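You operate a simulated robot arm through the tools that you are given. There is no shell and no other tool.

Carry out the task below with a simulated robot arm. There is one attempt and no reset: what you move stays moved.

## Task
Bleed pump B till the pointer stops, lift its blank plate and wipe the dirt off the flange.
Fine: plate on the aisle beam, then back on; pad back; shut the green bleed lever once the plate is on. Set down upright: wiping pad. Where these are worked on the way, their far stop is far enough and under half their travel is too little: green bleed lever. What is to be rubbed or washed off counts as gone when no trace of it is left.

It is judged by the outcome, as a careful person would: the job done as asked, and still so three seconds after it is handed in. It fails if anything else is knocked over, pushed out of place, dropped, spilled or broken.

## Robot
A 6-joint arm with a two-finger parallel gripper, fixed in place. Base frame: the origin is at the foot of the arm, x ahead of it, y to its left, z up. Lengths are in mm, angles in degrees, forces in N, time in s.
With the tool pointing down near the work surface it reaches from about 200 to 780 mm from the base axis. Its first joint turns from -166.0 to 166.0 degrees. Payload 3.43 kg.
Tool frame: the origin (TCP) lies between the finger pads and is the grasp point; the fingertips stand 34 mm ahead of it; z points along the fingers, y is the line along which they close. The gripper opens to 128 mm. The fingers are 24 mm wide and 12 mm thick; the gripper's body (48 by 130 mm) begins 96 mm behind the TCP.
Orientation is told as [roll, pitch, yaw] about the base's x, y, z axes, in that order, counted from this pose: with the fingers straight down and closing along the base's y, the tool's x points along the base's -x, its y along +y and its z along -z.

## Interface
- The arm moves only by the tool apply_moves. Its argument "plan" is a list of rows, each an object (a shift or turn left out is 0, a gripper value left out holds the last) with "linear": the shift along the tool's x, y, z in mm, a list of three; "dr": the turn, a rotation vector about the tool's x, y, z in degrees, a list of three; "gripper": the opening, from 0 (shut) to 1 (fully open). In form: [{"linear": [tx, ty, tz], "dr": [ax, ay, az], "gripper": gripper}, ...]. A call has 1 to 20 rows; each row shifts and turns the commanded pose from where the row before left it, along the tool's axes as they then stand. Rows are played at 5 a second. More than 50 mm and 8.6 degrees between two rows, or a gripper value outside its range, and nothing of the call is played. Where a pose cannot be reached the arm comes as near as it can. A force on the tool above 90 N (or 10 N above the force at the start of the call, whichever is more), or a blocked arm, ends the call early, and 0.2 s more pass. The fingers move at their own pace (about 45 mm/s each) and stop on an object; they squeeze with about 33 N. The grip force told is the motor's: it shows also when the fingers shut on nothing. Time passes only in rows, and 0.2 s behind the last, so rows that do not move let the fingers close. It gives the time, the measured TCP pose, the force on the tool (base axes), the opening and the grip force at its end, in the units of the frame above (readings bear some noise), with the torque about the TCP (base axes, N m) and any sound that the robot's microphone picked up, and new pictures: "pictures" is both (left out), scene, wrist or none.
- Cameras (640 x 400 px; columns grow to the right, rows downward): "scene" is fixed at [395.2, 655.4, 1555.8]; the picture's right is [-0.99, 0.15, 0.00], its down [0.13, 0.88, -0.46] and it looks along [-0.07, -0.45, -0.89] (base axes); focal length 214 px, centre (320, 200). "wrist" rides on the gripper at [76, -11, -160] in the tool frame; the picture's right is [0.15, 0.99, 0.00], its down [-0.88, 0.13, -0.46] and it looks along [-0.45, 0.07, 0.89] (tool axes); focal length 234 px, centre (320, 200). There is no depth. A picture from a camera that has moved, and an enlarged one, comes with that camera's place and axes in the base frame and with its lens. The place of the scene camera against the robot may be out by one fixed shift of up to 12 mm in any direction.
- enlarge(camera, box): a new picture of the part [left, top, right, bottom] of that camera's present view, enlarged. It takes no simulated time.
- close_job(): hands the job in; it is judged then, once.

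Places have to be worked out from the pictures, the camera data and where the tool is seen. Open the gripper and draw the arm clear of the work before you hand the job in, unless the task says otherwise.

The tools are called after ">>>" as name(argument=value, ...) on one line, values as JSON. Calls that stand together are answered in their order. apply_moves: Moves the arm, as the interface text tells. Its arguments: {"type":"object","properties":{"plan":{"type":"array","items":{"type":"object","properties":{"linear":{"type":"array","items":{"type":"number"}},"dr":{"type":"array","items":{"type":"number"}},"gripper":{"type":"number"}}}},"pictures":{"type":"string","enum":["both","scene","wrist","none"]}},"required":["plan"]} The other tools are called the same way: enlarge (camera, box) takes an enlarged picture of a part of a camera's view; close_job () hands the job in.

At the start:

```text
t: 0.0
eef_pos: [245.9, 286.6, 1283.4]
orientation: [0.0, 0.0, -0.1]
contact_force: [-0.1, -0.6, -0.2]
moment: [-0.02, 0.01, -0.02]
width: 128.2
grasp_force: 0.2
```

scene: 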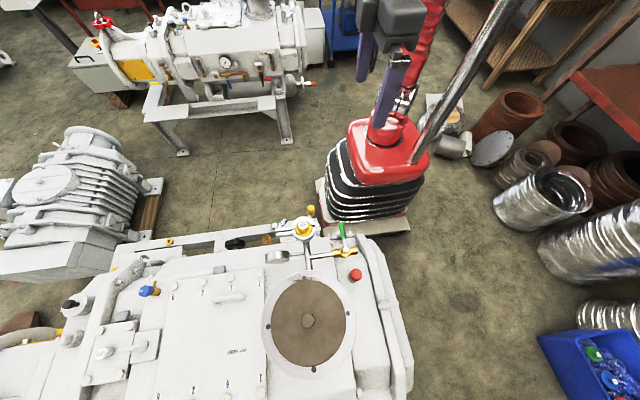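
wrist: 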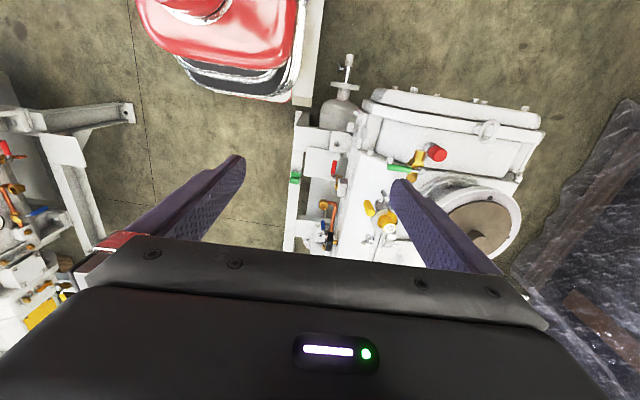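

I'll look closer at the scene before moving: pump B must be identified along with the plate, lever, gauge and pad.

>>> enlarge(camera="scene", box=[220, 200, 420, 325])

>>> enlarge(camera="scene", box=[60, 0, 340, 175])

>>> enlarge(camera="scene", box=[0, 225, 280, 400])

>>> enlarge(camera="wrist", box=[270, 50, 550, 225])

>>> enlarge(camera="wrist", box=[280, 120, 440, 260])

```text
3.20 times, centred on (320, 262) of scene
camera zoom: at [395.2, 655.4, 1555.8], right [-0.99, 0.15, 0.0], down [0.13, 0.88, -0.46], along [-0.07, -0.45, -0.89], focal length 686 px, centre (320, 0)
```

zoom: 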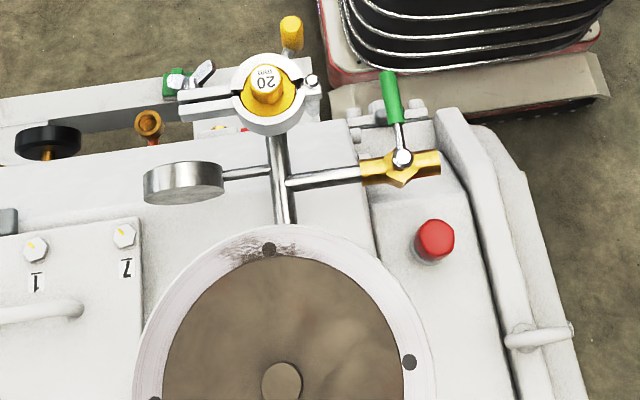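

```text
2.29 times, centred on (200, 88) of scene
camera zoom: at [395.2, 655.4, 1555.8], right [-0.99, 0.15, 0.0], down [0.13, 0.88, -0.46], along [-0.07, -0.45, -0.89], focal length 490 px, centre (594, 457)
```

zoom: 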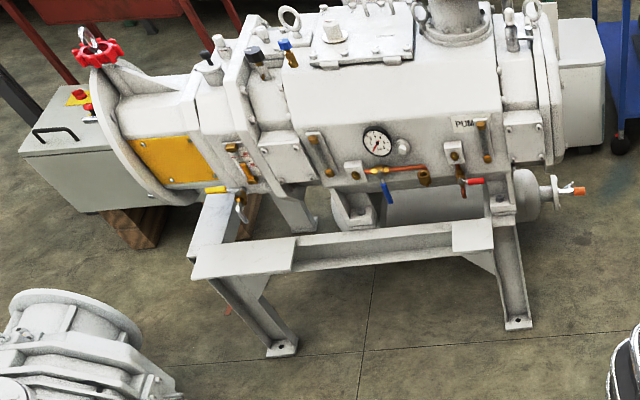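

```text
2.29 times, centred on (140, 312) of scene
camera zoom: at [395.2, 655.4, 1555.8], right [-0.99, 0.15, 0.0], down [0.13, 0.88, -0.46], along [-0.07, -0.45, -0.89], focal length 490 px, centre (731, -57)
```

zoom: 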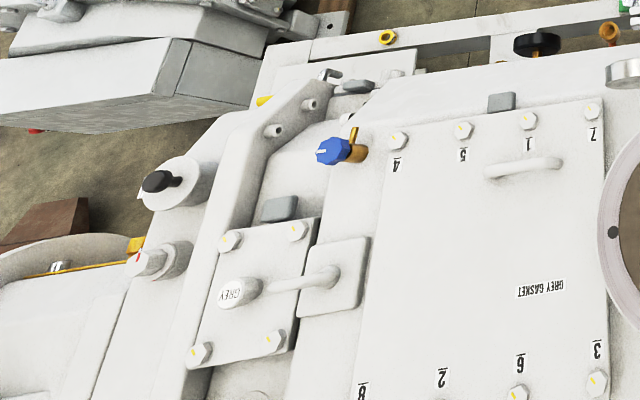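

```text
2.29 times, centred on (410, 138) of wrist
camera zoom: at [169.8, 276.6, 1443.0], right [-0.15, 0.99, 0.0], down [0.88, 0.13, 0.46], along [0.45, 0.07, -0.89], focal length 535 px, centre (114, 343)
```

zoom: 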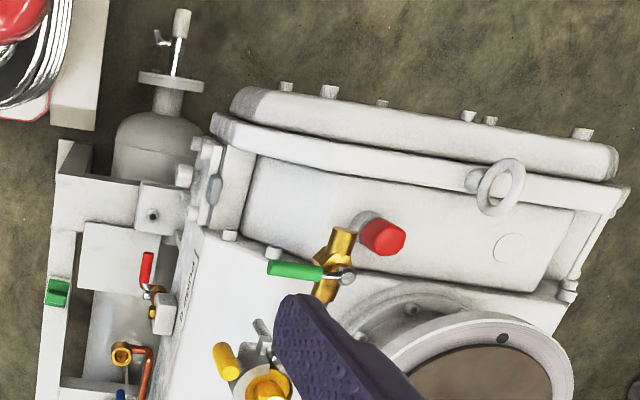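

```text
2.86 times, centred on (360, 190) of wrist
camera zoom: at [169.8, 276.6, 1443.0], right [-0.15, 0.99, 0.0], down [0.88, 0.13, 0.46], along [0.45, 0.07, -0.89], focal length 669 px, centre (206, 229)
```

zoom: 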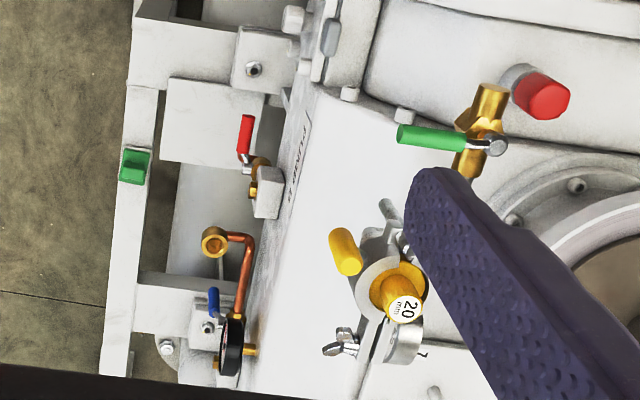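

The near pump (image bottom) has the green bleed lever and the disc with a dirty flange. I'll shift the arm over it at height to read labels and get a second view point.

>>> apply_moves(plan=[{"linear": [0, 40, 0]}, {"linear": [0, 40, 0]}, {"linear": [0, 40, 0]}, {"linear": [20, 40, 0]}, {"linear": [40, 40, 0]}])

```text
refused: row 5 steps farther than a row can; nothing moved
```

Row 5 was a little too long; I'll shorten it.

>>> apply_moves(plan=[{"linear": [0, 40, 0]}, {"linear": [0, 40, 0]}, {"linear": [0, 40, 0]}, {"linear": [20, 40, 0]}, {"linear": [20, 40, 0]}])

```text
t: 1.2
eef_pos: [206.3, 487.8, 1283.8]
orientation: [0.1, -0.1, 0.0]
contact_force: [-0.5, -0.6, 0.5]
moment: [-0.01, 0.0, 0.0]
width: 127.7
grasp_force: 0.1
camera wrist: at [129.5, 477.0, 1443.0], right [-0.15, 0.99, 0.0], down [0.88, 0.13, 0.46], along [0.45, 0.07, -0.89], focal length 234 px, centre (320, 200)
```

scene: 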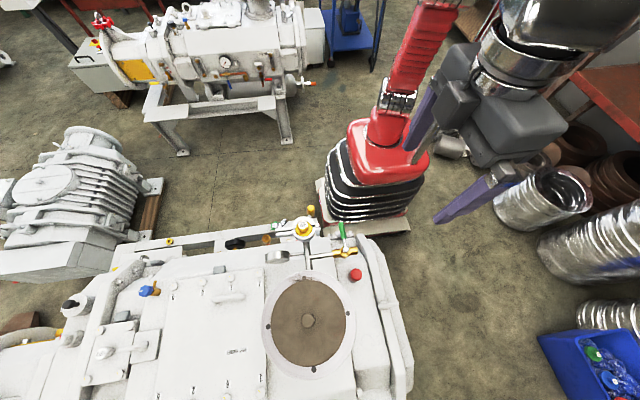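
wrist: 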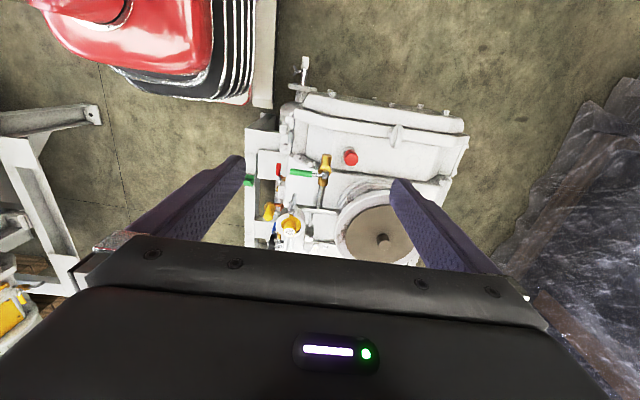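

Triangulating between the two wrist views puts the red knob near (280, 576, 900) and the disc's boss near (425, 670, ~1005). I'll enlarge the wrist view for details.

>>> enlarge(camera="wrist", box=[230, 130, 350, 250])

>>> enlarge(camera="wrist", box=[310, 130, 470, 270])

>>> enlarge(camera="scene", box=[250, 260, 370, 390])

>>> enlarge(camera="scene", box=[210, 190, 370, 290])

>>> enlarge(camera="scene", box=[100, 215, 260, 315])

```text
3.33 times, centred on (290, 190) of wrist
camera zoom: at [129.5, 477.0, 1443.0], right [-0.15, 0.99, 0.0], down [0.88, 0.13, 0.46], along [0.45, 0.07, -0.89], focal length 781 px, centre (420, 233)
```

zoom: 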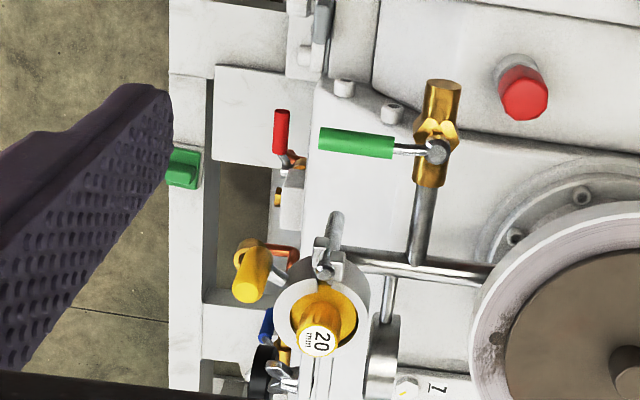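

```text
2.86 times, centred on (390, 200) of wrist
camera zoom: at [129.5, 477.0, 1443.0], right [-0.15, 0.99, 0.0], down [0.88, 0.13, 0.46], along [0.45, 0.07, -0.89], focal length 669 px, centre (120, 200)
```

zoom: 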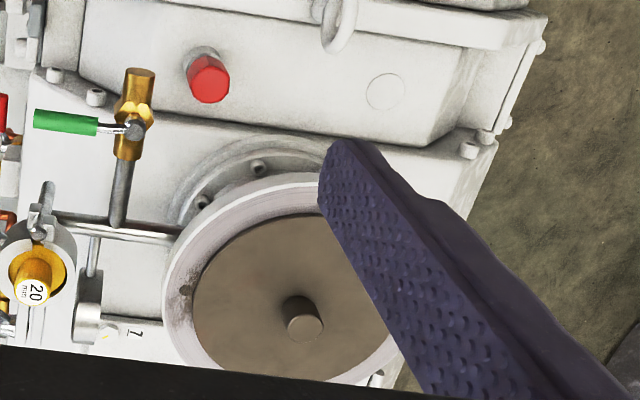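

```text
3.08 times, centred on (310, 325) of scene
camera zoom: at [395.2, 655.4, 1555.8], right [-0.99, 0.15, 0.0], down [0.13, 0.88, -0.46], along [-0.07, -0.45, -0.89], focal length 660 px, centre (351, -185)
```

zoom: 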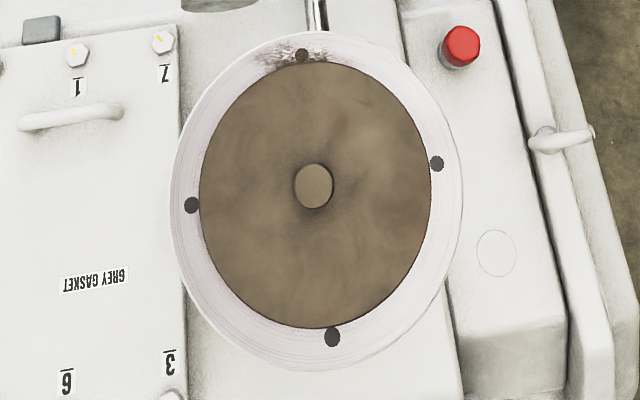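

```text
4.00 times, centred on (290, 240) of scene
camera zoom: at [395.2, 655.4, 1555.8], right [-0.99, 0.15, 0.0], down [0.13, 0.88, -0.46], along [-0.07, -0.45, -0.89], focal length 858 px, centre (440, 40)
```

zoom: 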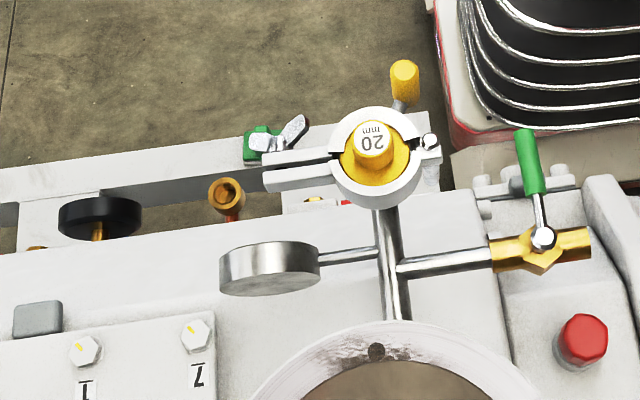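

```text
4.00 times, centred on (180, 265) of scene
camera zoom: at [395.2, 655.4, 1555.8], right [-0.99, 0.15, 0.0], down [0.13, 0.88, -0.46], along [-0.07, -0.45, -0.89], focal length 858 px, centre (880, -60)
```

zoom: 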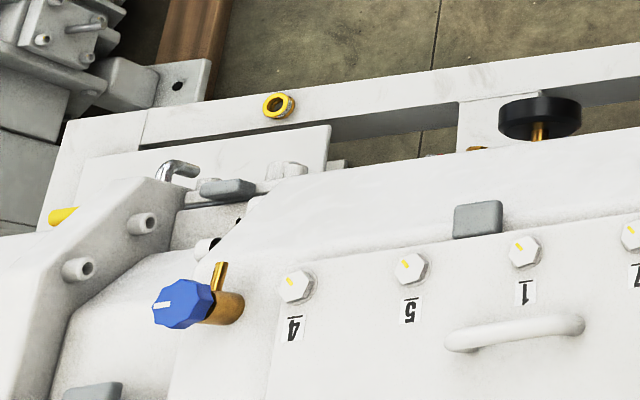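

The bleed valve pivot is around (303, 517, 985) with its green handle pointing to -y. The gauge is around (492, 503, 950), and a green block sits on the low beam near (567, 228, 480). I'll move over the aisle and yaw the tool so the wrist camera looks at the pump from the aisle side.

>>> apply_moves(plan=[{"linear": [-24.2, -29.8, 16.6]}, {"linear": [-24.2, -29.8, 16.6]}, {"linear": [-24.2, -29.8, 16.6]}, {"linear": [-24.2, -29.8, 16.6]}, {"linear": [-24.2, -29.8, 16.6]}, {"linear": [-24.2, -29.8, 16.6]}, {"linear": [-24.2, -29.8, 16.6]}, {"linear": [-24.2, -29.8, 16.6]}, {"dr": [0, 0, -8.2]}, {"dr": [0, 0, -8.2]}, {"dr": [0, 0, -8.2]}, {"dr": [0, 0, -8.2]}, {"dr": [0, 0, -8.2]}, {"dr": [0, 0, -8.2]}, {"dr": [0, 0, -8.2]}, {"dr": [0, 0, -8.2]}, {"dr": [0, 0, -8.2]}, {"dr": [0, 0, -8.2]}])

```text
t: 5.0
eef_pos: [401.2, 250.2, 1151.3]
orientation: [-0.1, 0.1, 82.2]
contact_force: [0.1, -0.6, -0.7]
moment: [0.0, 0.02, -0.04]
width: 128.2
grasp_force: 0.1
camera wrist: at [400.1, 173.0, 1311.1], right [-1.0, -0.01, 0.0], down [-0.01, 0.89, 0.46], along [0.0, 0.46, -0.89], focal length 234 px, centre (320, 200)
```

scene: 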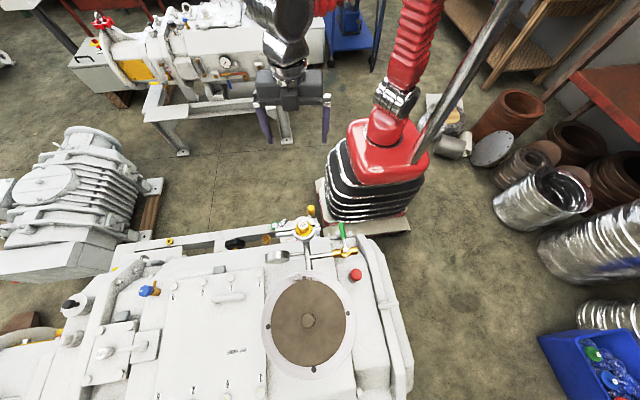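
wrist: 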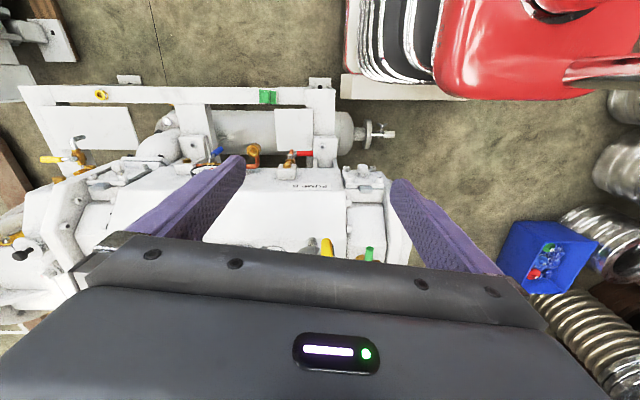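

The label region and beam are visible. I'll enlarge them, then tilt up to see the gauge.

>>> enlarge(camera="wrist", box=[180, 80, 404, 220])

>>> enlarge(camera="wrist", box=[10, 70, 234, 210])

>>> apply_moves(plan=[{"dr": [0, -8, 0]}, {"dr": [0, -8, 0]}, {"dr": [0, -8, 0]}])

```text
2.86 times, centred on (292, 150) of wrist
camera zoom: at [400.1, 173.0, 1311.1], right [-1.0, -0.01, 0.0], down [-0.01, 0.89, 0.46], along [0.0, 0.46, -0.89], focal length 669 px, centre (400, 343)
```

zoom: 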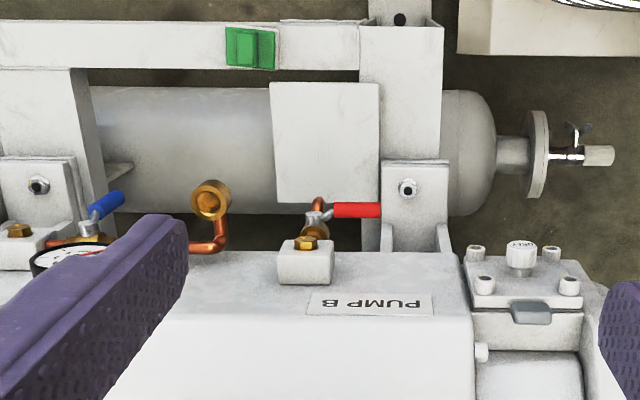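

```text
2.86 times, centred on (122, 140) of wrist
camera zoom: at [400.1, 173.0, 1311.1], right [-1.0, -0.01, 0.0], down [-0.01, 0.89, 0.46], along [0.0, 0.46, -0.89], focal length 669 px, centre (886, 371)
```

zoom: 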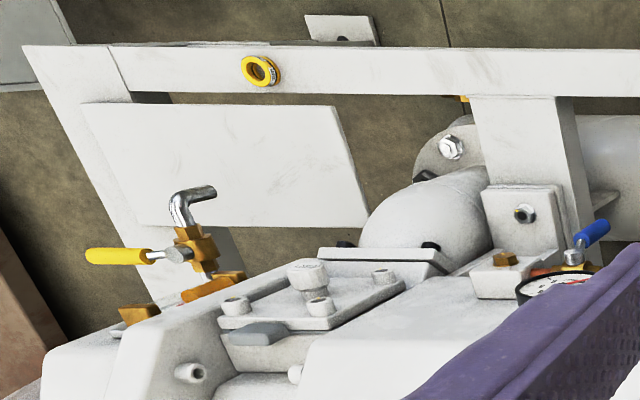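

```text
t: 5.8
eef_pos: [401.0, 248.6, 1151.1]
orientation: [0.0, -24.2, 82.0]
contact_force: [-0.3, -0.9, 0.1]
moment: [0.08, 0.03, -0.01]
width: 128.1
grasp_force: 0.0
camera wrist: at [391.9, 114.9, 1266.0], right [-1.0, 0.01, -0.06], down [-0.04, 0.63, 0.78], along [0.04, 0.78, -0.63], focal length 234 px, centre (320, 200)
```

scene: 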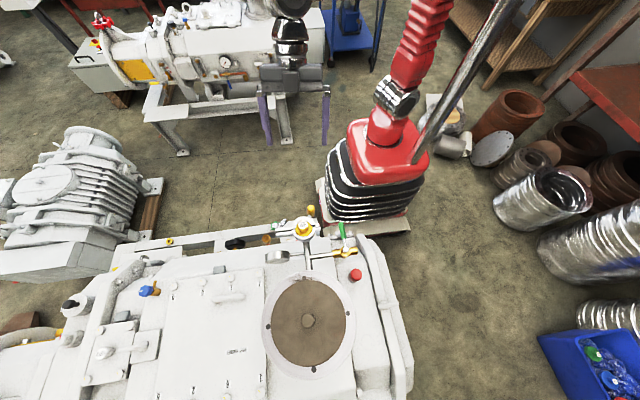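
wrist: 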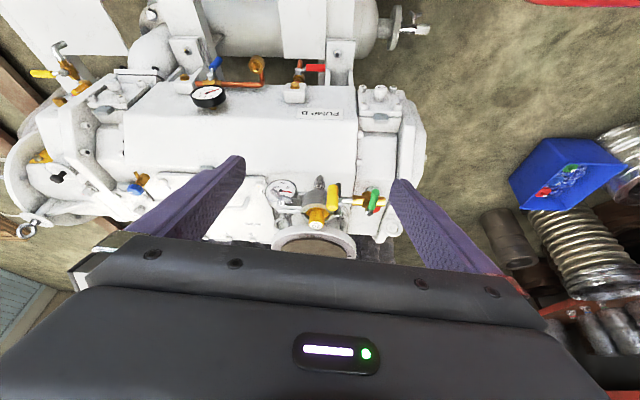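

The near machine is labelled PUMP B. The gauge on the branch is now in view, so I'll enlarge it and the surroundings.

>>> enlarge(camera="wrist", box=[240, 165, 416, 275])

>>> enlarge(camera="wrist", box=[150, 40, 374, 180])

>>> enlarge(camera="wrist", box=[265, 170, 305, 195])

>>> enlarge(camera="wrist", box=[0, 130, 160, 230])

```text
3.64 times, centred on (328, 220) of wrist
camera zoom: at [391.9, 114.9, 1266.0], right [-1.0, 0.01, -0.06], down [-0.04, 0.63, 0.78], along [0.04, 0.78, -0.63], focal length 852 px, centre (291, 127)
```

zoom: 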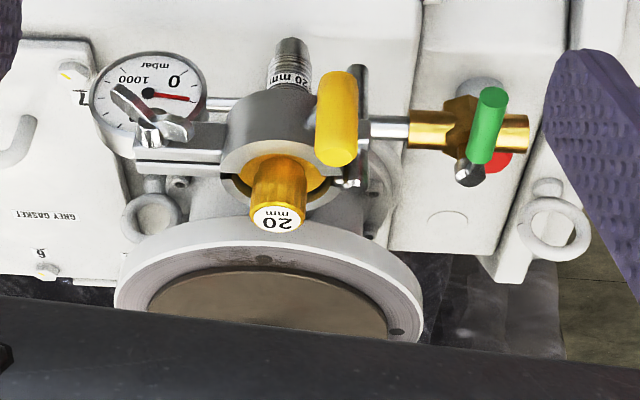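

```text
2.86 times, centred on (262, 110) of wrist
camera zoom: at [391.9, 114.9, 1266.0], right [-1.0, 0.01, -0.06], down [-0.04, 0.63, 0.78], along [0.04, 0.78, -0.63], focal length 669 px, centre (486, 457)
```

zoom: 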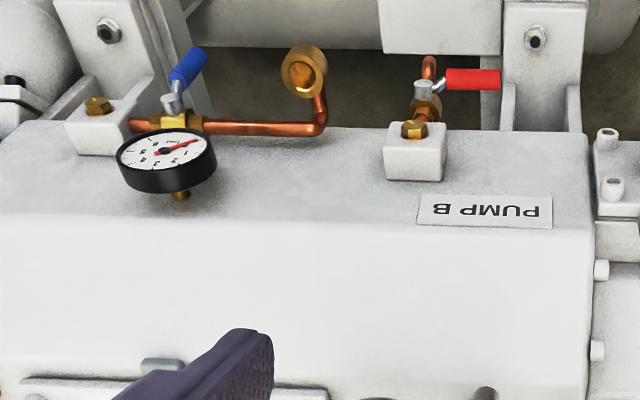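

```text
16.00 times, centred on (285, 182) of wrist
camera zoom: at [391.9, 114.9, 1266.0], right [-1.0, 0.01, -0.06], down [-0.04, 0.63, 0.78], along [0.04, 0.78, -0.63], focal length 3747 px, centre (880, 480)
```

zoom: 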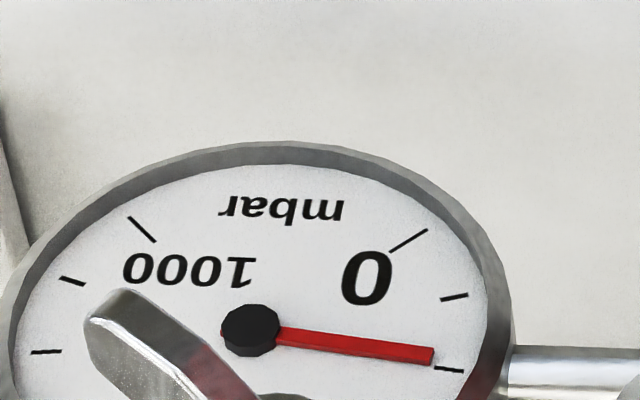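

```text
4.00 times, centred on (80, 180) of wrist
camera zoom: at [391.9, 114.9, 1266.0], right [-1.0, 0.01, -0.06], down [-0.04, 0.63, 0.78], along [0.04, 0.78, -0.63], focal length 937 px, centre (1280, 280)
```

zoom: 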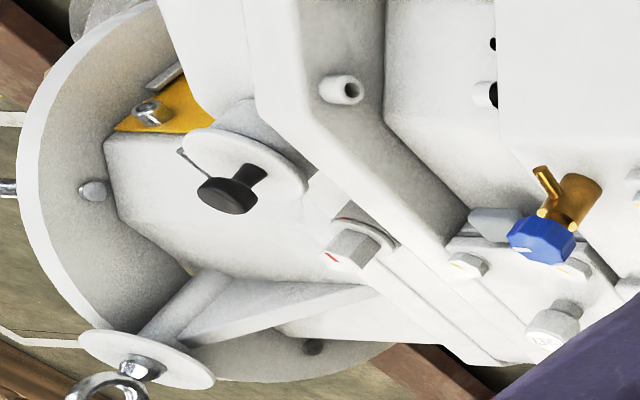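

The gauge reads about 200 mbar of 1000, so bleeding should bring it up to about 1000. The green block on the beam is the likely wiping pad; I'll level the tool, finish the yaw to 90° and descend for a close look.

>>> apply_moves(plan=[{"dr": [0, 8.1, 0]}, {"dr": [0, 8, 0]}, {"dr": [0, 8, 0]}, {"dr": [0, 0, -8]}, {"linear": [2, -19.4, 38.9]}, {"linear": [2, -19.4, 38.9]}, {"linear": [2, -19.4, 38.9]}, {"linear": [2, -19.4, 38.9]}, {"linear": [2, -19.4, 38.9]}, {"linear": [2, -19.4, 38.9]}, {"linear": [2, -19.4, 38.9]}, {"linear": [2, -19.4, 38.9]}, {"linear": [2, -19.4, 38.9]}])

```text
t: 8.6
eef_pos: [574.6, 230.4, 800.0]
orientation: [0.0, 0.1, 90.0]
contact_force: [-0.6, -0.5, 0.4]
moment: [-0.03, 0.01, 0.0]
width: 127.7
grasp_force: 0.0
camera wrist: at [585.5, 156.0, 959.6], right [-0.99, -0.15, 0.0], down [-0.13, 0.88, 0.45], along [-0.07, 0.45, -0.89], focal length 234 px, centre (320, 200)
```

scene: 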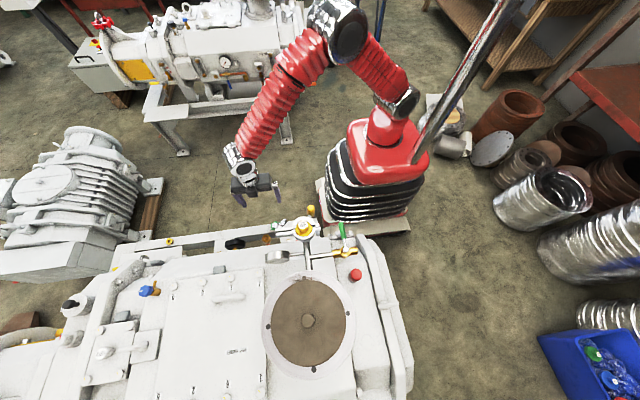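
wrist: 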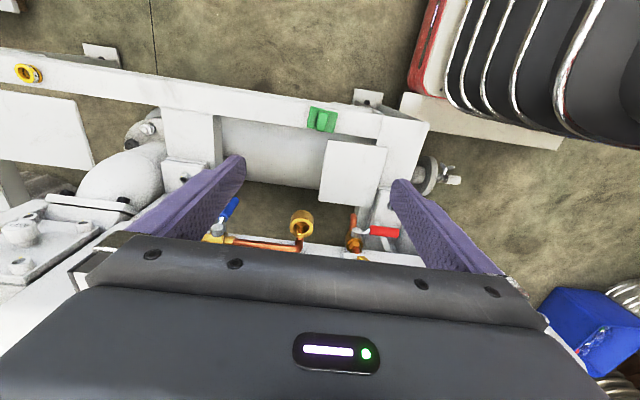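

>>> enlarge(camera="wrist", box=[280, 80, 376, 140])

>>> enlarge(camera="wrist", box=[100, 40, 436, 250])

```text
6.67 times, centred on (328, 110) of wrist
camera zoom: at [585.5, 156.0, 959.6], right [-0.99, -0.15, 0.0], down [-0.13, 0.88, 0.45], along [-0.07, 0.45, -0.89], focal length 1561 px, centre (267, 800)
```

zoom: 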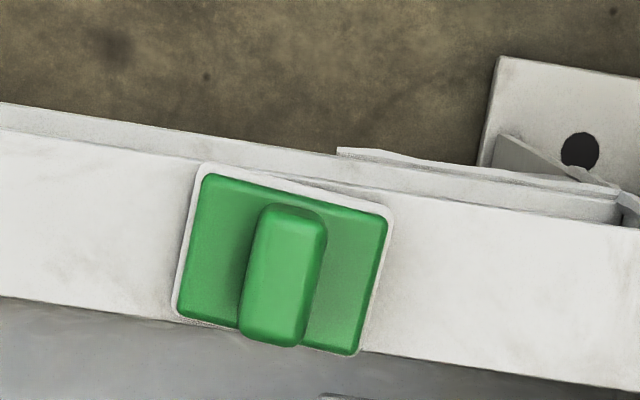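

```text
1.90 times, centred on (268, 145) of wrist
camera zoom: at [585.5, 156.0, 959.6], right [-0.99, -0.15, 0.0], down [-0.13, 0.88, 0.45], along [-0.07, 0.45, -0.89], focal length 446 px, centre (419, 305)
```

zoom: 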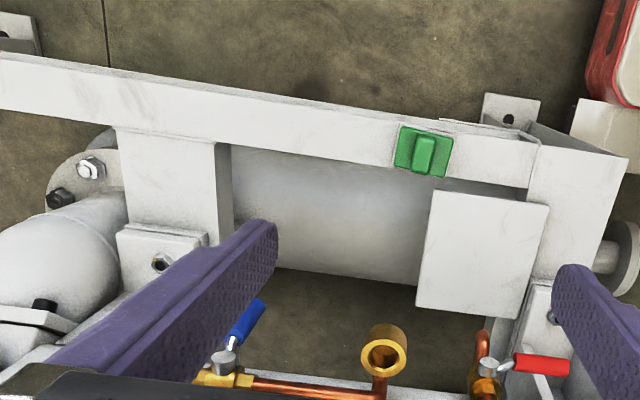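

The green block is a pad with a white felt face and a ridge grip, at about (569, 224, ~490 at ridge top), on the beam running along x. Next I'll climb and go over the bleed valve for a close view.

>>> apply_moves(plan=[{"linear": [0, 0, -50]}, {"linear": [0, 0, -50]}, {"linear": [0, 0, -50]}, {"linear": [0, 0, -50]}, {"linear": [0, 0, -50]}, {"linear": [0, 0, -50]}, {"linear": [0, 0, -50]}, {"linear": [-26, 33.75, 0]}, {"linear": [-26, 33.75, 0]}, {"linear": [-26, 33.75, 0]}, {"linear": [-26, 33.75, 0]}, {"linear": [-26, 33.75, 0]}, {"linear": [-26, 33.75, 0]}, {"linear": [-26, 33.75, 0]}, {"linear": [-26, 33.75, 0]}])

>>> enlarge(camera="wrist", box=[200, 110, 424, 250])

>>> enlarge(camera="scene", box=[260, 210, 388, 290])

```text
t: 11.8
eef_pos: [304.0, 439.9, 1149.8]
orientation: [-0.1, 0.1, 90.0]
contact_force: [-0.6, 0.3, -1.0]
moment: [-0.03, 0.0, -0.02]
width: 127.9
grasp_force: 0.1
camera wrist: at [314.2, 364.8, 1310.2], right [-0.99, -0.15, 0.0], down [-0.13, 0.88, 0.45], along [-0.07, 0.45, -0.89], focal length 234 px, centre (320, 200)
```

scene: 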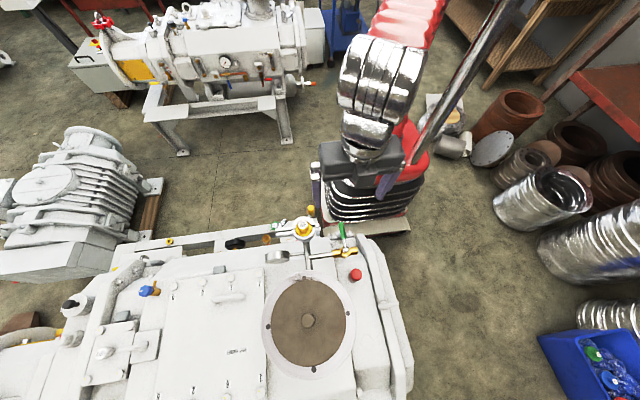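
wrist: 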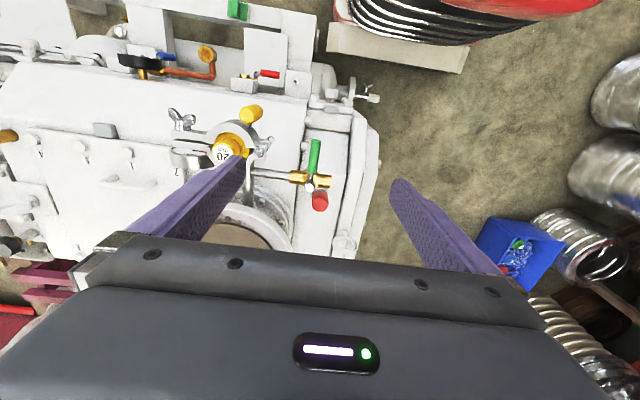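

```text
2.86 times, centred on (312, 180) of wrist
camera zoom: at [314.2, 364.8, 1310.2], right [-0.99, -0.15, 0.0], down [-0.13, 0.88, 0.45], along [-0.07, 0.45, -0.89], focal length 669 px, centre (343, 257)
```

zoom: 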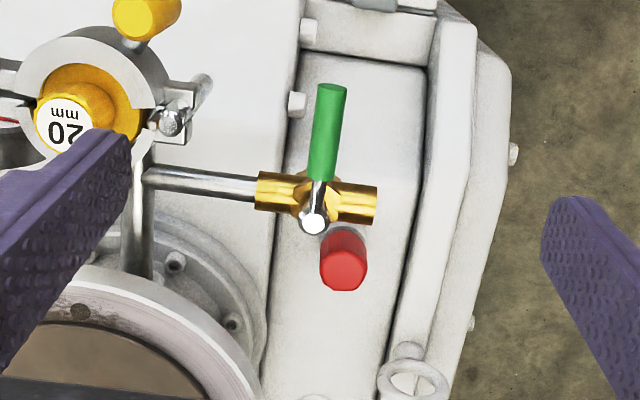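

```text
5.00 times, centred on (324, 250) of scene
camera zoom: at [395.2, 655.4, 1555.8], right [-0.99, 0.15, 0.0], down [0.13, 0.88, -0.46], along [-0.07, -0.45, -0.89], focal length 1072 px, centre (300, -50)
```

zoom: 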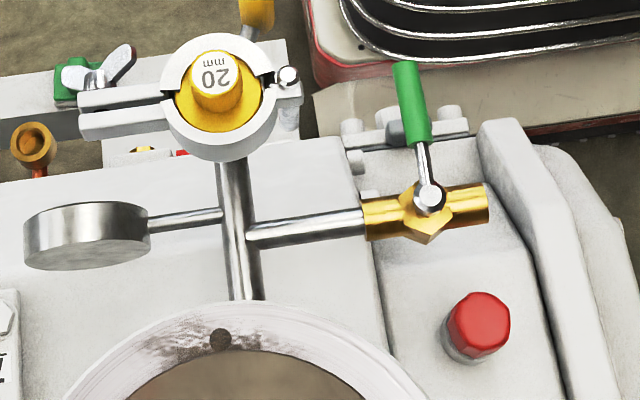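

The bleed lever's pivot is about (307, 517, 973) and its handle tip about (308, 446, 967), lying along -y. I'll narrow the gripper, descend straddling the green sleeve, and check with a picture before closing.

>>> apply_moves(plan=[{"linear": [-22, -3, 0], "gripper": 0.35}, {}, {"linear": [0, 0, 20]}, {"linear": [0, 0, 25]}, {"linear": [0, 0, 25]}, {"linear": [0, 0, 25]}, {"linear": [0, 0, 25]}])

>>> enlarge(camera="wrist", box=[200, 110, 424, 250])

>>> enlarge(camera="scene", box=[260, 190, 388, 270])

```text
t: 13.4
eef_pos: [307.2, 460.7, 1029.8]
orientation: [-0.1, 0.1, 90.0]
contact_force: [-0.1, -0.2, 0.1]
moment: [-0.02, 0.02, 0.01]
width: 44.8
grasp_force: 0.0
camera wrist: at [318.3, 386.4, 1190.0], right [-0.99, -0.15, 0.0], down [-0.13, 0.88, 0.45], along [-0.07, 0.45, -0.89], focal length 234 px, centre (320, 200)
```

scene: 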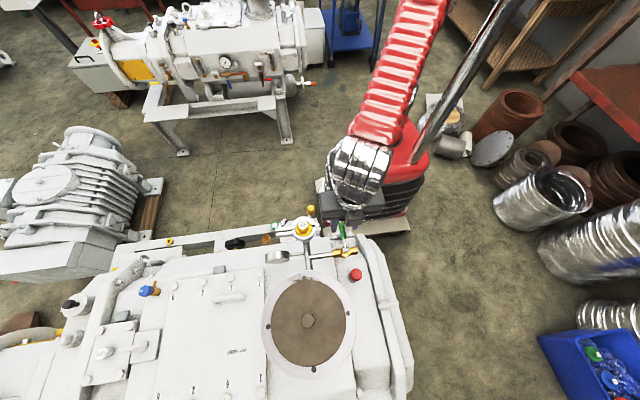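
wrist: 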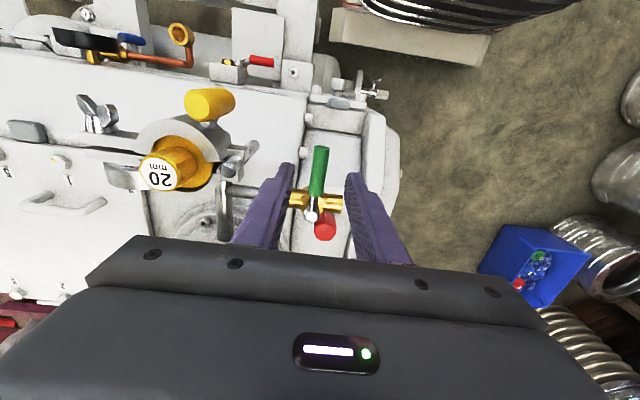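

```text
2.86 times, centred on (312, 180) of wrist
camera zoom: at [318.3, 386.4, 1190.0], right [-0.99, -0.15, 0.0], down [-0.13, 0.88, 0.45], along [-0.07, 0.45, -0.89], focal length 669 px, centre (343, 257)
```

zoom: 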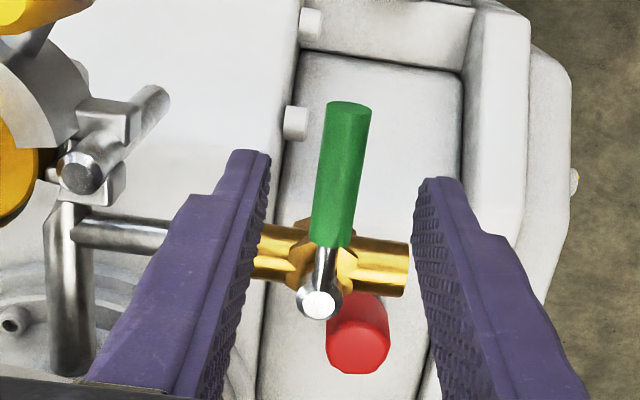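

```text
5.00 times, centred on (324, 230) of scene
camera zoom: at [395.2, 655.4, 1555.8], right [-0.99, 0.15, 0.0], down [0.13, 0.88, -0.46], along [-0.07, -0.45, -0.89], focal length 1072 px, centre (300, 50)
```

zoom: 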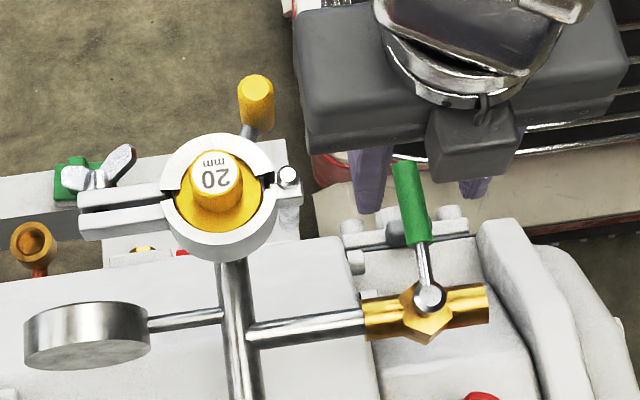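

Fingers straddle the sleeve nicely. I'll go down to z≈988 and close on the green handle.

>>> apply_moves(plan=[{"linear": [0, 0, 22]}, {"linear": [0, 0, 20]}, {"gripper": 0.0}, {}, {}, {}])

>>> enlarge(camera="wrist", box=[200, 110, 424, 250])

```text
t: 14.8
eef_pos: [308.7, 460.5, 988.0]
orientation: [-0.1, 0.1, 90.0]
contact_force: [15.9, 1.4, -4.0]
moment: [0.35, -0.2, -0.19]
width: 14.8
grasp_force: 45.4
camera wrist: at [319.2, 385.6, 1148.2], right [-0.99, -0.15, 0.0], down [-0.13, 0.88, 0.45], along [-0.06, 0.45, -0.89], focal length 234 px, centre (320, 200)
```

scene: 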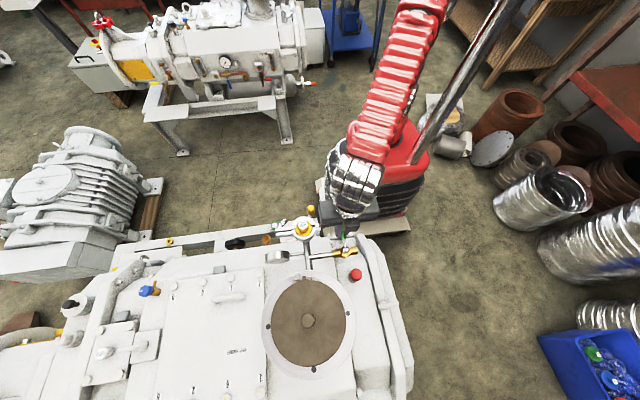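
wrist: 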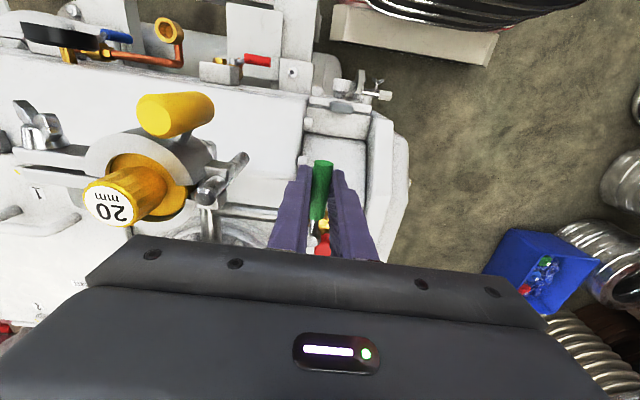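

```text
2.86 times, centred on (312, 180) of wrist
camera zoom: at [319.2, 385.6, 1148.2], right [-0.99, -0.15, 0.0], down [-0.13, 0.88, 0.45], along [-0.06, 0.45, -0.89], focal length 669 px, centre (343, 257)
```

zoom: 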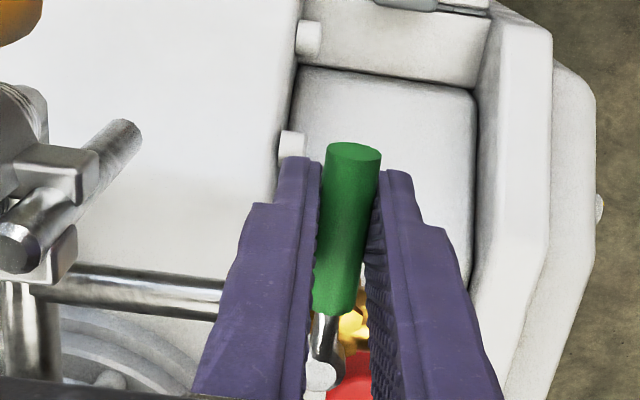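

The handle is gripped (14.8 mm). I'll test a small 5° swing toward -x (away from the clamp) and read the force.

>>> apply_moves(plan=[{"linear": [-0.1, 2.5, 0], "dr": [0, 0, 2.5]}, {"linear": [-0.1, 2.5, 0], "dr": [0, 0, 2.5]}], pictures="none")

```text
t: 15.4
eef_pos: [308.4, 462.0, 988.1]
orientation: [-0.4, -0.1, 85.1]
contact_force: [57.4, 8.5, -14.9]
moment: [0.38, -0.52, 1.19]
width: 16.2
grasp_force: 44.9
```

Blocked that way (57 N and no motion), so I go back and try the +x direction.

>>> apply_moves(plan=[{"linear": [-0.1, -2.5, 0], "dr": [0, 0, -2.5]}, {"linear": [-0.1, -2.5, 0], "dr": [0, 0, -2.5]}, {"linear": [-0.1, -2.5, 0], "dr": [0, 0, -2.5]}, {"linear": [-0.1, -2.5, 0], "dr": [0, 0, -2.5]}, {"linear": [-0.1, -2.5, 0], "dr": [0, 0, -2.5]}, {"linear": [-0.1, -2.5, 0], "dr": [0, 0, -2.5]}], pictures="wrist")

```text
t: 16.8
eef_pos: [317.3, 461.9, 989.1]
orientation: [0.1, 0.1, 99.9]
contact_force: [11.1, -5.2, 7.5]
moment: [-0.44, -0.14, -0.63]
width: 14.8
grasp_force: 44.9
camera wrist: at [341.4, 389.5, 1148.3], right [-0.95, -0.32, 0.0], down [-0.28, 0.85, 0.45], along [-0.14, 0.43, -0.89], focal length 234 px, centre (320, 200)
```

wrist: 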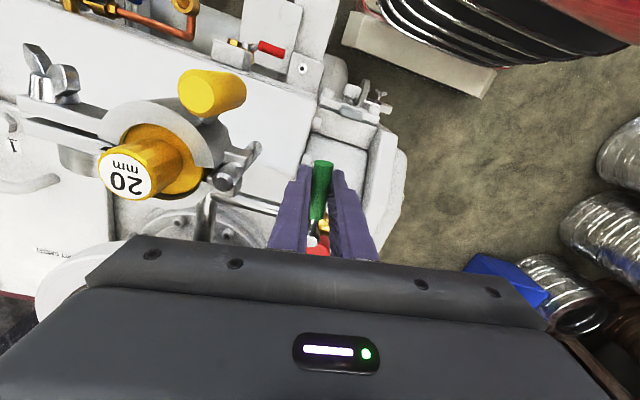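

The lever turns freely toward +x. Continuing along the arc about the pivot.

>>> apply_moves(plan=[{"linear": [-0.4, -5.9, 0], "dr": [0, 0, -6]}, {"linear": [-0.4, -5.9, 0], "dr": [0, 0, -6]}, {"linear": [-0.4, -5.9, 0], "dr": [0, 0, -6]}, {"linear": [-0.4, -5.9, 0], "dr": [0, 0, -6]}, {"linear": [-0.4, -5.9, 0], "dr": [0, 0, -6]}])

```text
t: 18.0
eef_pos: [344.2, 473.5, 988.8]
orientation: [0.1, 0.2, 130.0]
contact_force: [8.5, -19.9, -0.5]
moment: [-0.65, -0.38, 0.3]
width: 14.7
grasp_force: 44.9
camera wrist: at [400.6, 423.8, 1148.3], right [-0.66, -0.75, 0.0], down [-0.67, 0.59, 0.45], along [-0.34, 0.3, -0.89], focal length 234 px, centre (320, 200)
```

scene: 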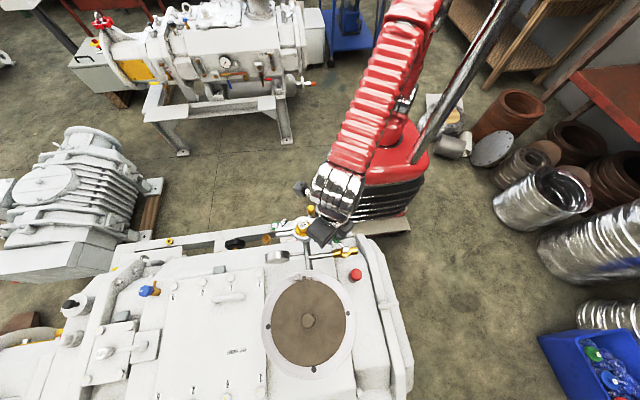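
wrist: 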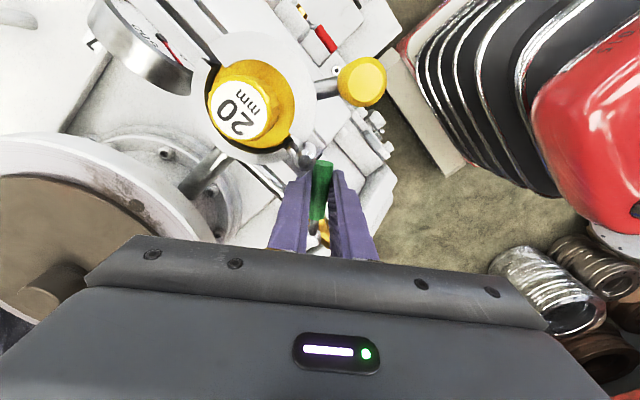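

Half-way and turning well, with mild radial pull, so I ease outward a little and continue towards 90°.

>>> apply_moves(plan=[{"linear": [0.6, -5.9, 0], "dr": [0, 0, -6]}, {"linear": [0.6, -5.9, 0], "dr": [0, 0, -6]}, {"linear": [0.2, -6, 0], "dr": [0, 0, -6]}, {"linear": [-0.2, -6, 0], "dr": [0, 0, -6]}, {"linear": [-0.3, -6, 0], "dr": [0, 0, -6]}, {"linear": [-0.3, -6, 0], "dr": [0, 0, -6]}])

>>> enlarge(camera="wrist", box=[120, 0, 440, 200])

```text
t: 19.4
eef_pos: [361.6, 502.5, 988.3]
orientation: [0.3, -0.1, 166.3]
contact_force: [-28.9, -16.6, -4.0]
moment: [-0.1, 0.57, 1.14]
width: 14.7
grasp_force: 44.9
camera wrist: at [437.7, 496.5, 1148.0], right [-0.09, -1.0, 0.0], down [-0.89, 0.08, 0.46], along [-0.46, 0.04, -0.89], focal length 234 px, centre (320, 200)
```

scene: 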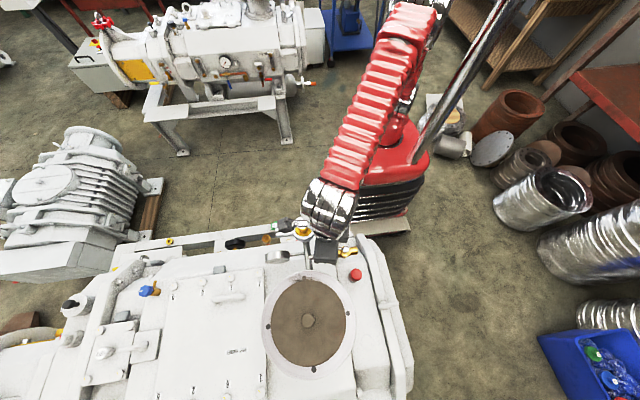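
wrist: 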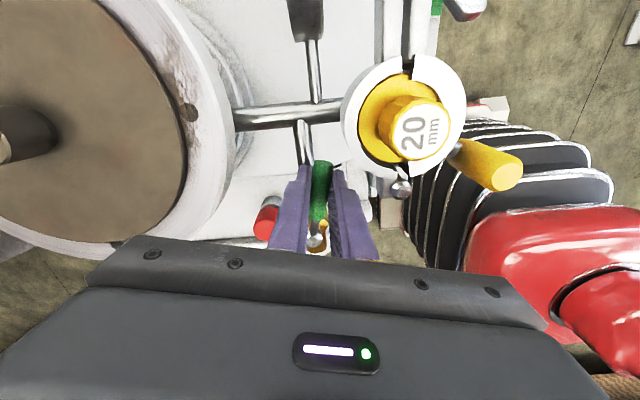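

```text
2.00 times, centred on (280, 100) of wrist
camera zoom: at [437.7, 496.5, 1148.0], right [-0.09, -1.0, 0.0], down [-0.89, 0.08, 0.46], along [-0.46, 0.04, -0.89], focal length 468 px, centre (400, 400)
```

zoom: 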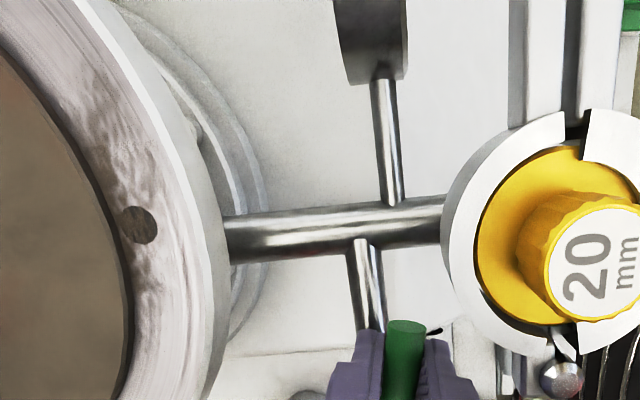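

At 76° now. I'll ease inward and push the last degrees to the stop.

>>> apply_moves(plan=[{"linear": [-1.5, -4, 0], "dr": [0, 0, -4]}, {"linear": [-0.5, -4, 0], "dr": [0, 0, -4]}, {"linear": [-0.3, -4, 0], "dr": [0, 0, -4]}, {}], pictures="none")

```text
t: 20.4
eef_pos: [362.2, 514.6, 989.3]
orientation: [0.4, 0.0, 178.1]
contact_force: [-22.3, -22.5, -8.9]
moment: [-0.24, -0.23, 1.21]
width: 14.8
grasp_force: 44.7
```

>>> apply_moves(plan=[{"linear": [-0.3, -3, 0], "dr": [0, 0, -3]}, {}], pictures="both")

```text
t: 21.0
eef_pos: [363.4, 516.0, 988.9]
orientation: [0.5, -0.1, -179.1]
contact_force: [-15.0, -41.0, -2.3]
moment: [-0.42, 0.11, -0.74]
width: 14.4
grasp_force: 44.8
camera wrist: at [438.6, 529.4, 1148.0], right [0.16, -0.99, 0.01], down [-0.88, -0.14, 0.46], along [-0.45, -0.08, -0.89], focal length 234 px, centre (320, 200)
```

scene: 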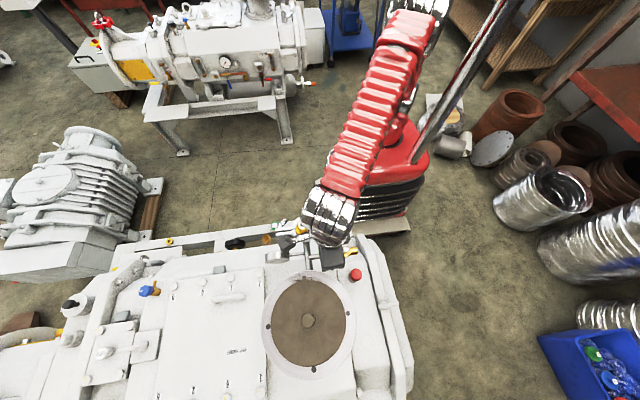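
wrist: 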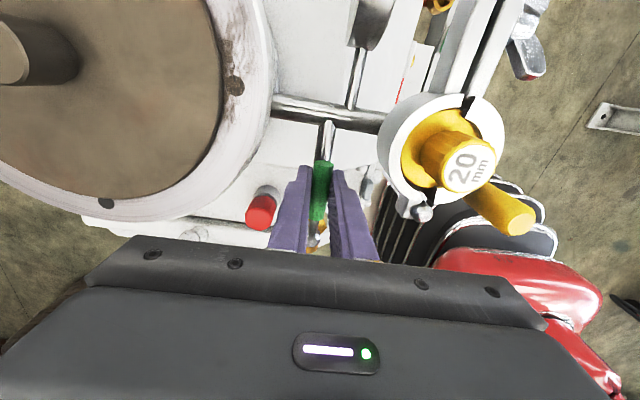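

Force rose with no more travel: the lever is at its far stop, in line with the pipe. I'll release, rise, and yaw back to 90°.

>>> apply_moves(plan=[{"linear": [0, 2, 0], "gripper": 0.3}, {}, {}, {"linear": [0, 0, -40]}, {"linear": [0, 0, -40]}, {"linear": [0, 0, -40]}, {"linear": [0, 0, -40]}, {"dr": [0, 0, 8.2]}, {"dr": [0, 0, 8.2]}, {"dr": [0, 0, 8.2]}, {"dr": [0, 0, 8.2]}, {"dr": [0, 0, 8.2]}, {"dr": [0, 0, 8.2]}, {"dr": [0, 0, 8.2]}, {"dr": [0, 0, 8.2]}, {"dr": [0, 0, 8.2]}, {"dr": [0, 0, 8.2]}, {"dr": [0, 0, 8.2]}])

```text
t: 24.8
eef_pos: [363.7, 517.3, 1148.6]
orientation: [0.0, 0.1, 90.7]
contact_force: [1.0, -0.3, 0.6]
moment: [0.0, 0.0, 0.02]
width: 38.3
grasp_force: 0.0
camera wrist: at [375.3, 441.4, 1308.6], right [-0.99, -0.16, 0.0], down [-0.14, 0.88, 0.45], along [-0.07, 0.45, -0.89], focal length 234 px, centre (320, 200)
```

scene: 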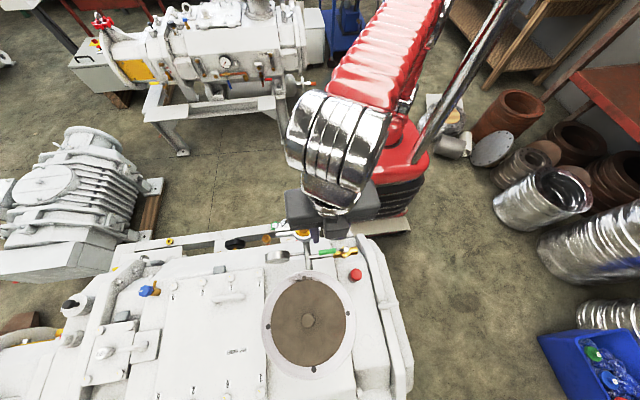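
wrist: 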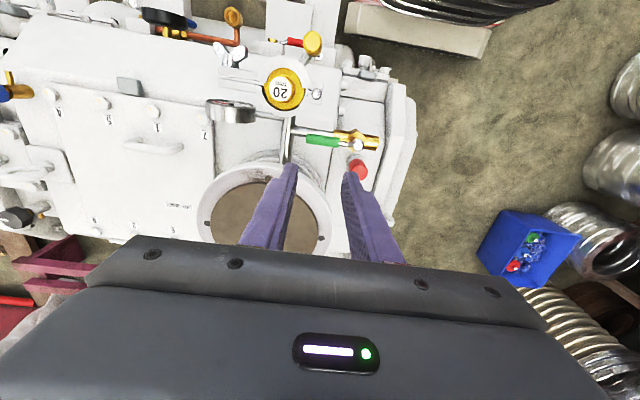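

The lever is now in line with its pipe. I'll back out to the aisle, offset to +x, and tilt up to read the gauge past the wing nut.

>>> apply_moves(plan=[{"linear": [35.3, -25.2, 0]}, {"linear": [35.3, -25.2, 0]}, {"linear": [35.3, -25.2, 0]}, {"linear": [35.3, -25.2, 0]}, {"linear": [35.3, -25.2, 0]}, {"linear": [35.3, -25.2, 0]}, {"linear": [35.3, -25.2, 0]}, {"dr": [0, -8, 0]}, {"dr": [0, -8, 0]}, {"dr": [0, -8, 0]}])

>>> enlarge(camera="wrist", box=[300, 140, 428, 220])

```text
t: 27.0
eef_pos: [543.3, 272.8, 1149.1]
orientation: [-0.1, -24.0, 90.8]
contact_force: [0.9, -0.2, -0.3]
moment: [0.01, -0.02, 0.01]
width: 38.6
grasp_force: 0.0
camera wrist: at [556.3, 137.9, 1264.2], right [-0.99, -0.15, -0.06], down [-0.14, 0.62, 0.77], along [-0.08, 0.77, -0.63], focal length 234 px, centre (320, 200)
```

scene: 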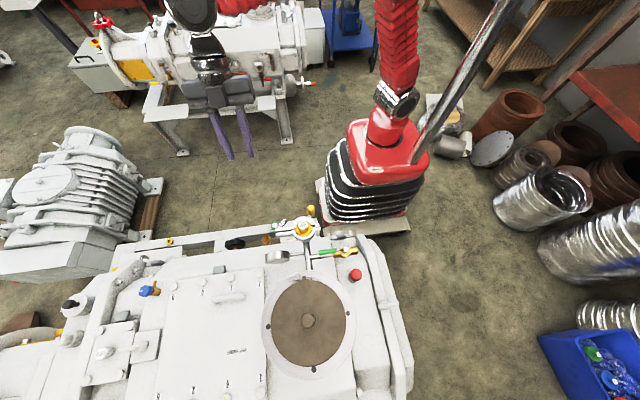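
wrist: 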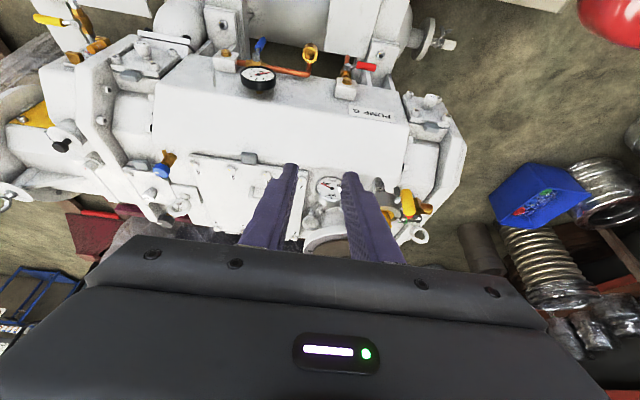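

```text
5.00 times, centred on (364, 180) of wrist
camera zoom: at [556.3, 137.9, 1264.2], right [-0.99, -0.15, -0.06], down [-0.14, 0.62, 0.77], along [-0.08, 0.77, -0.63], focal length 1171 px, centre (100, 300)
```

zoom: 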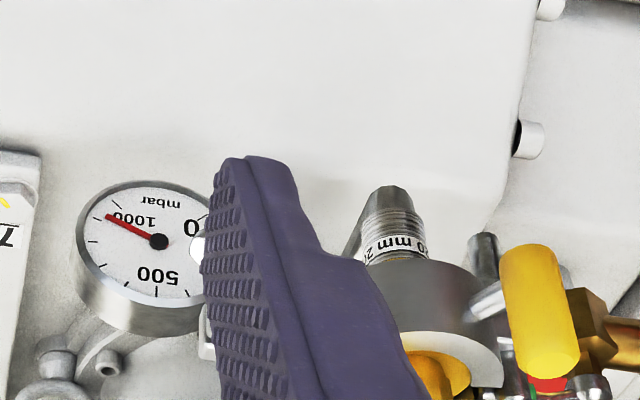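

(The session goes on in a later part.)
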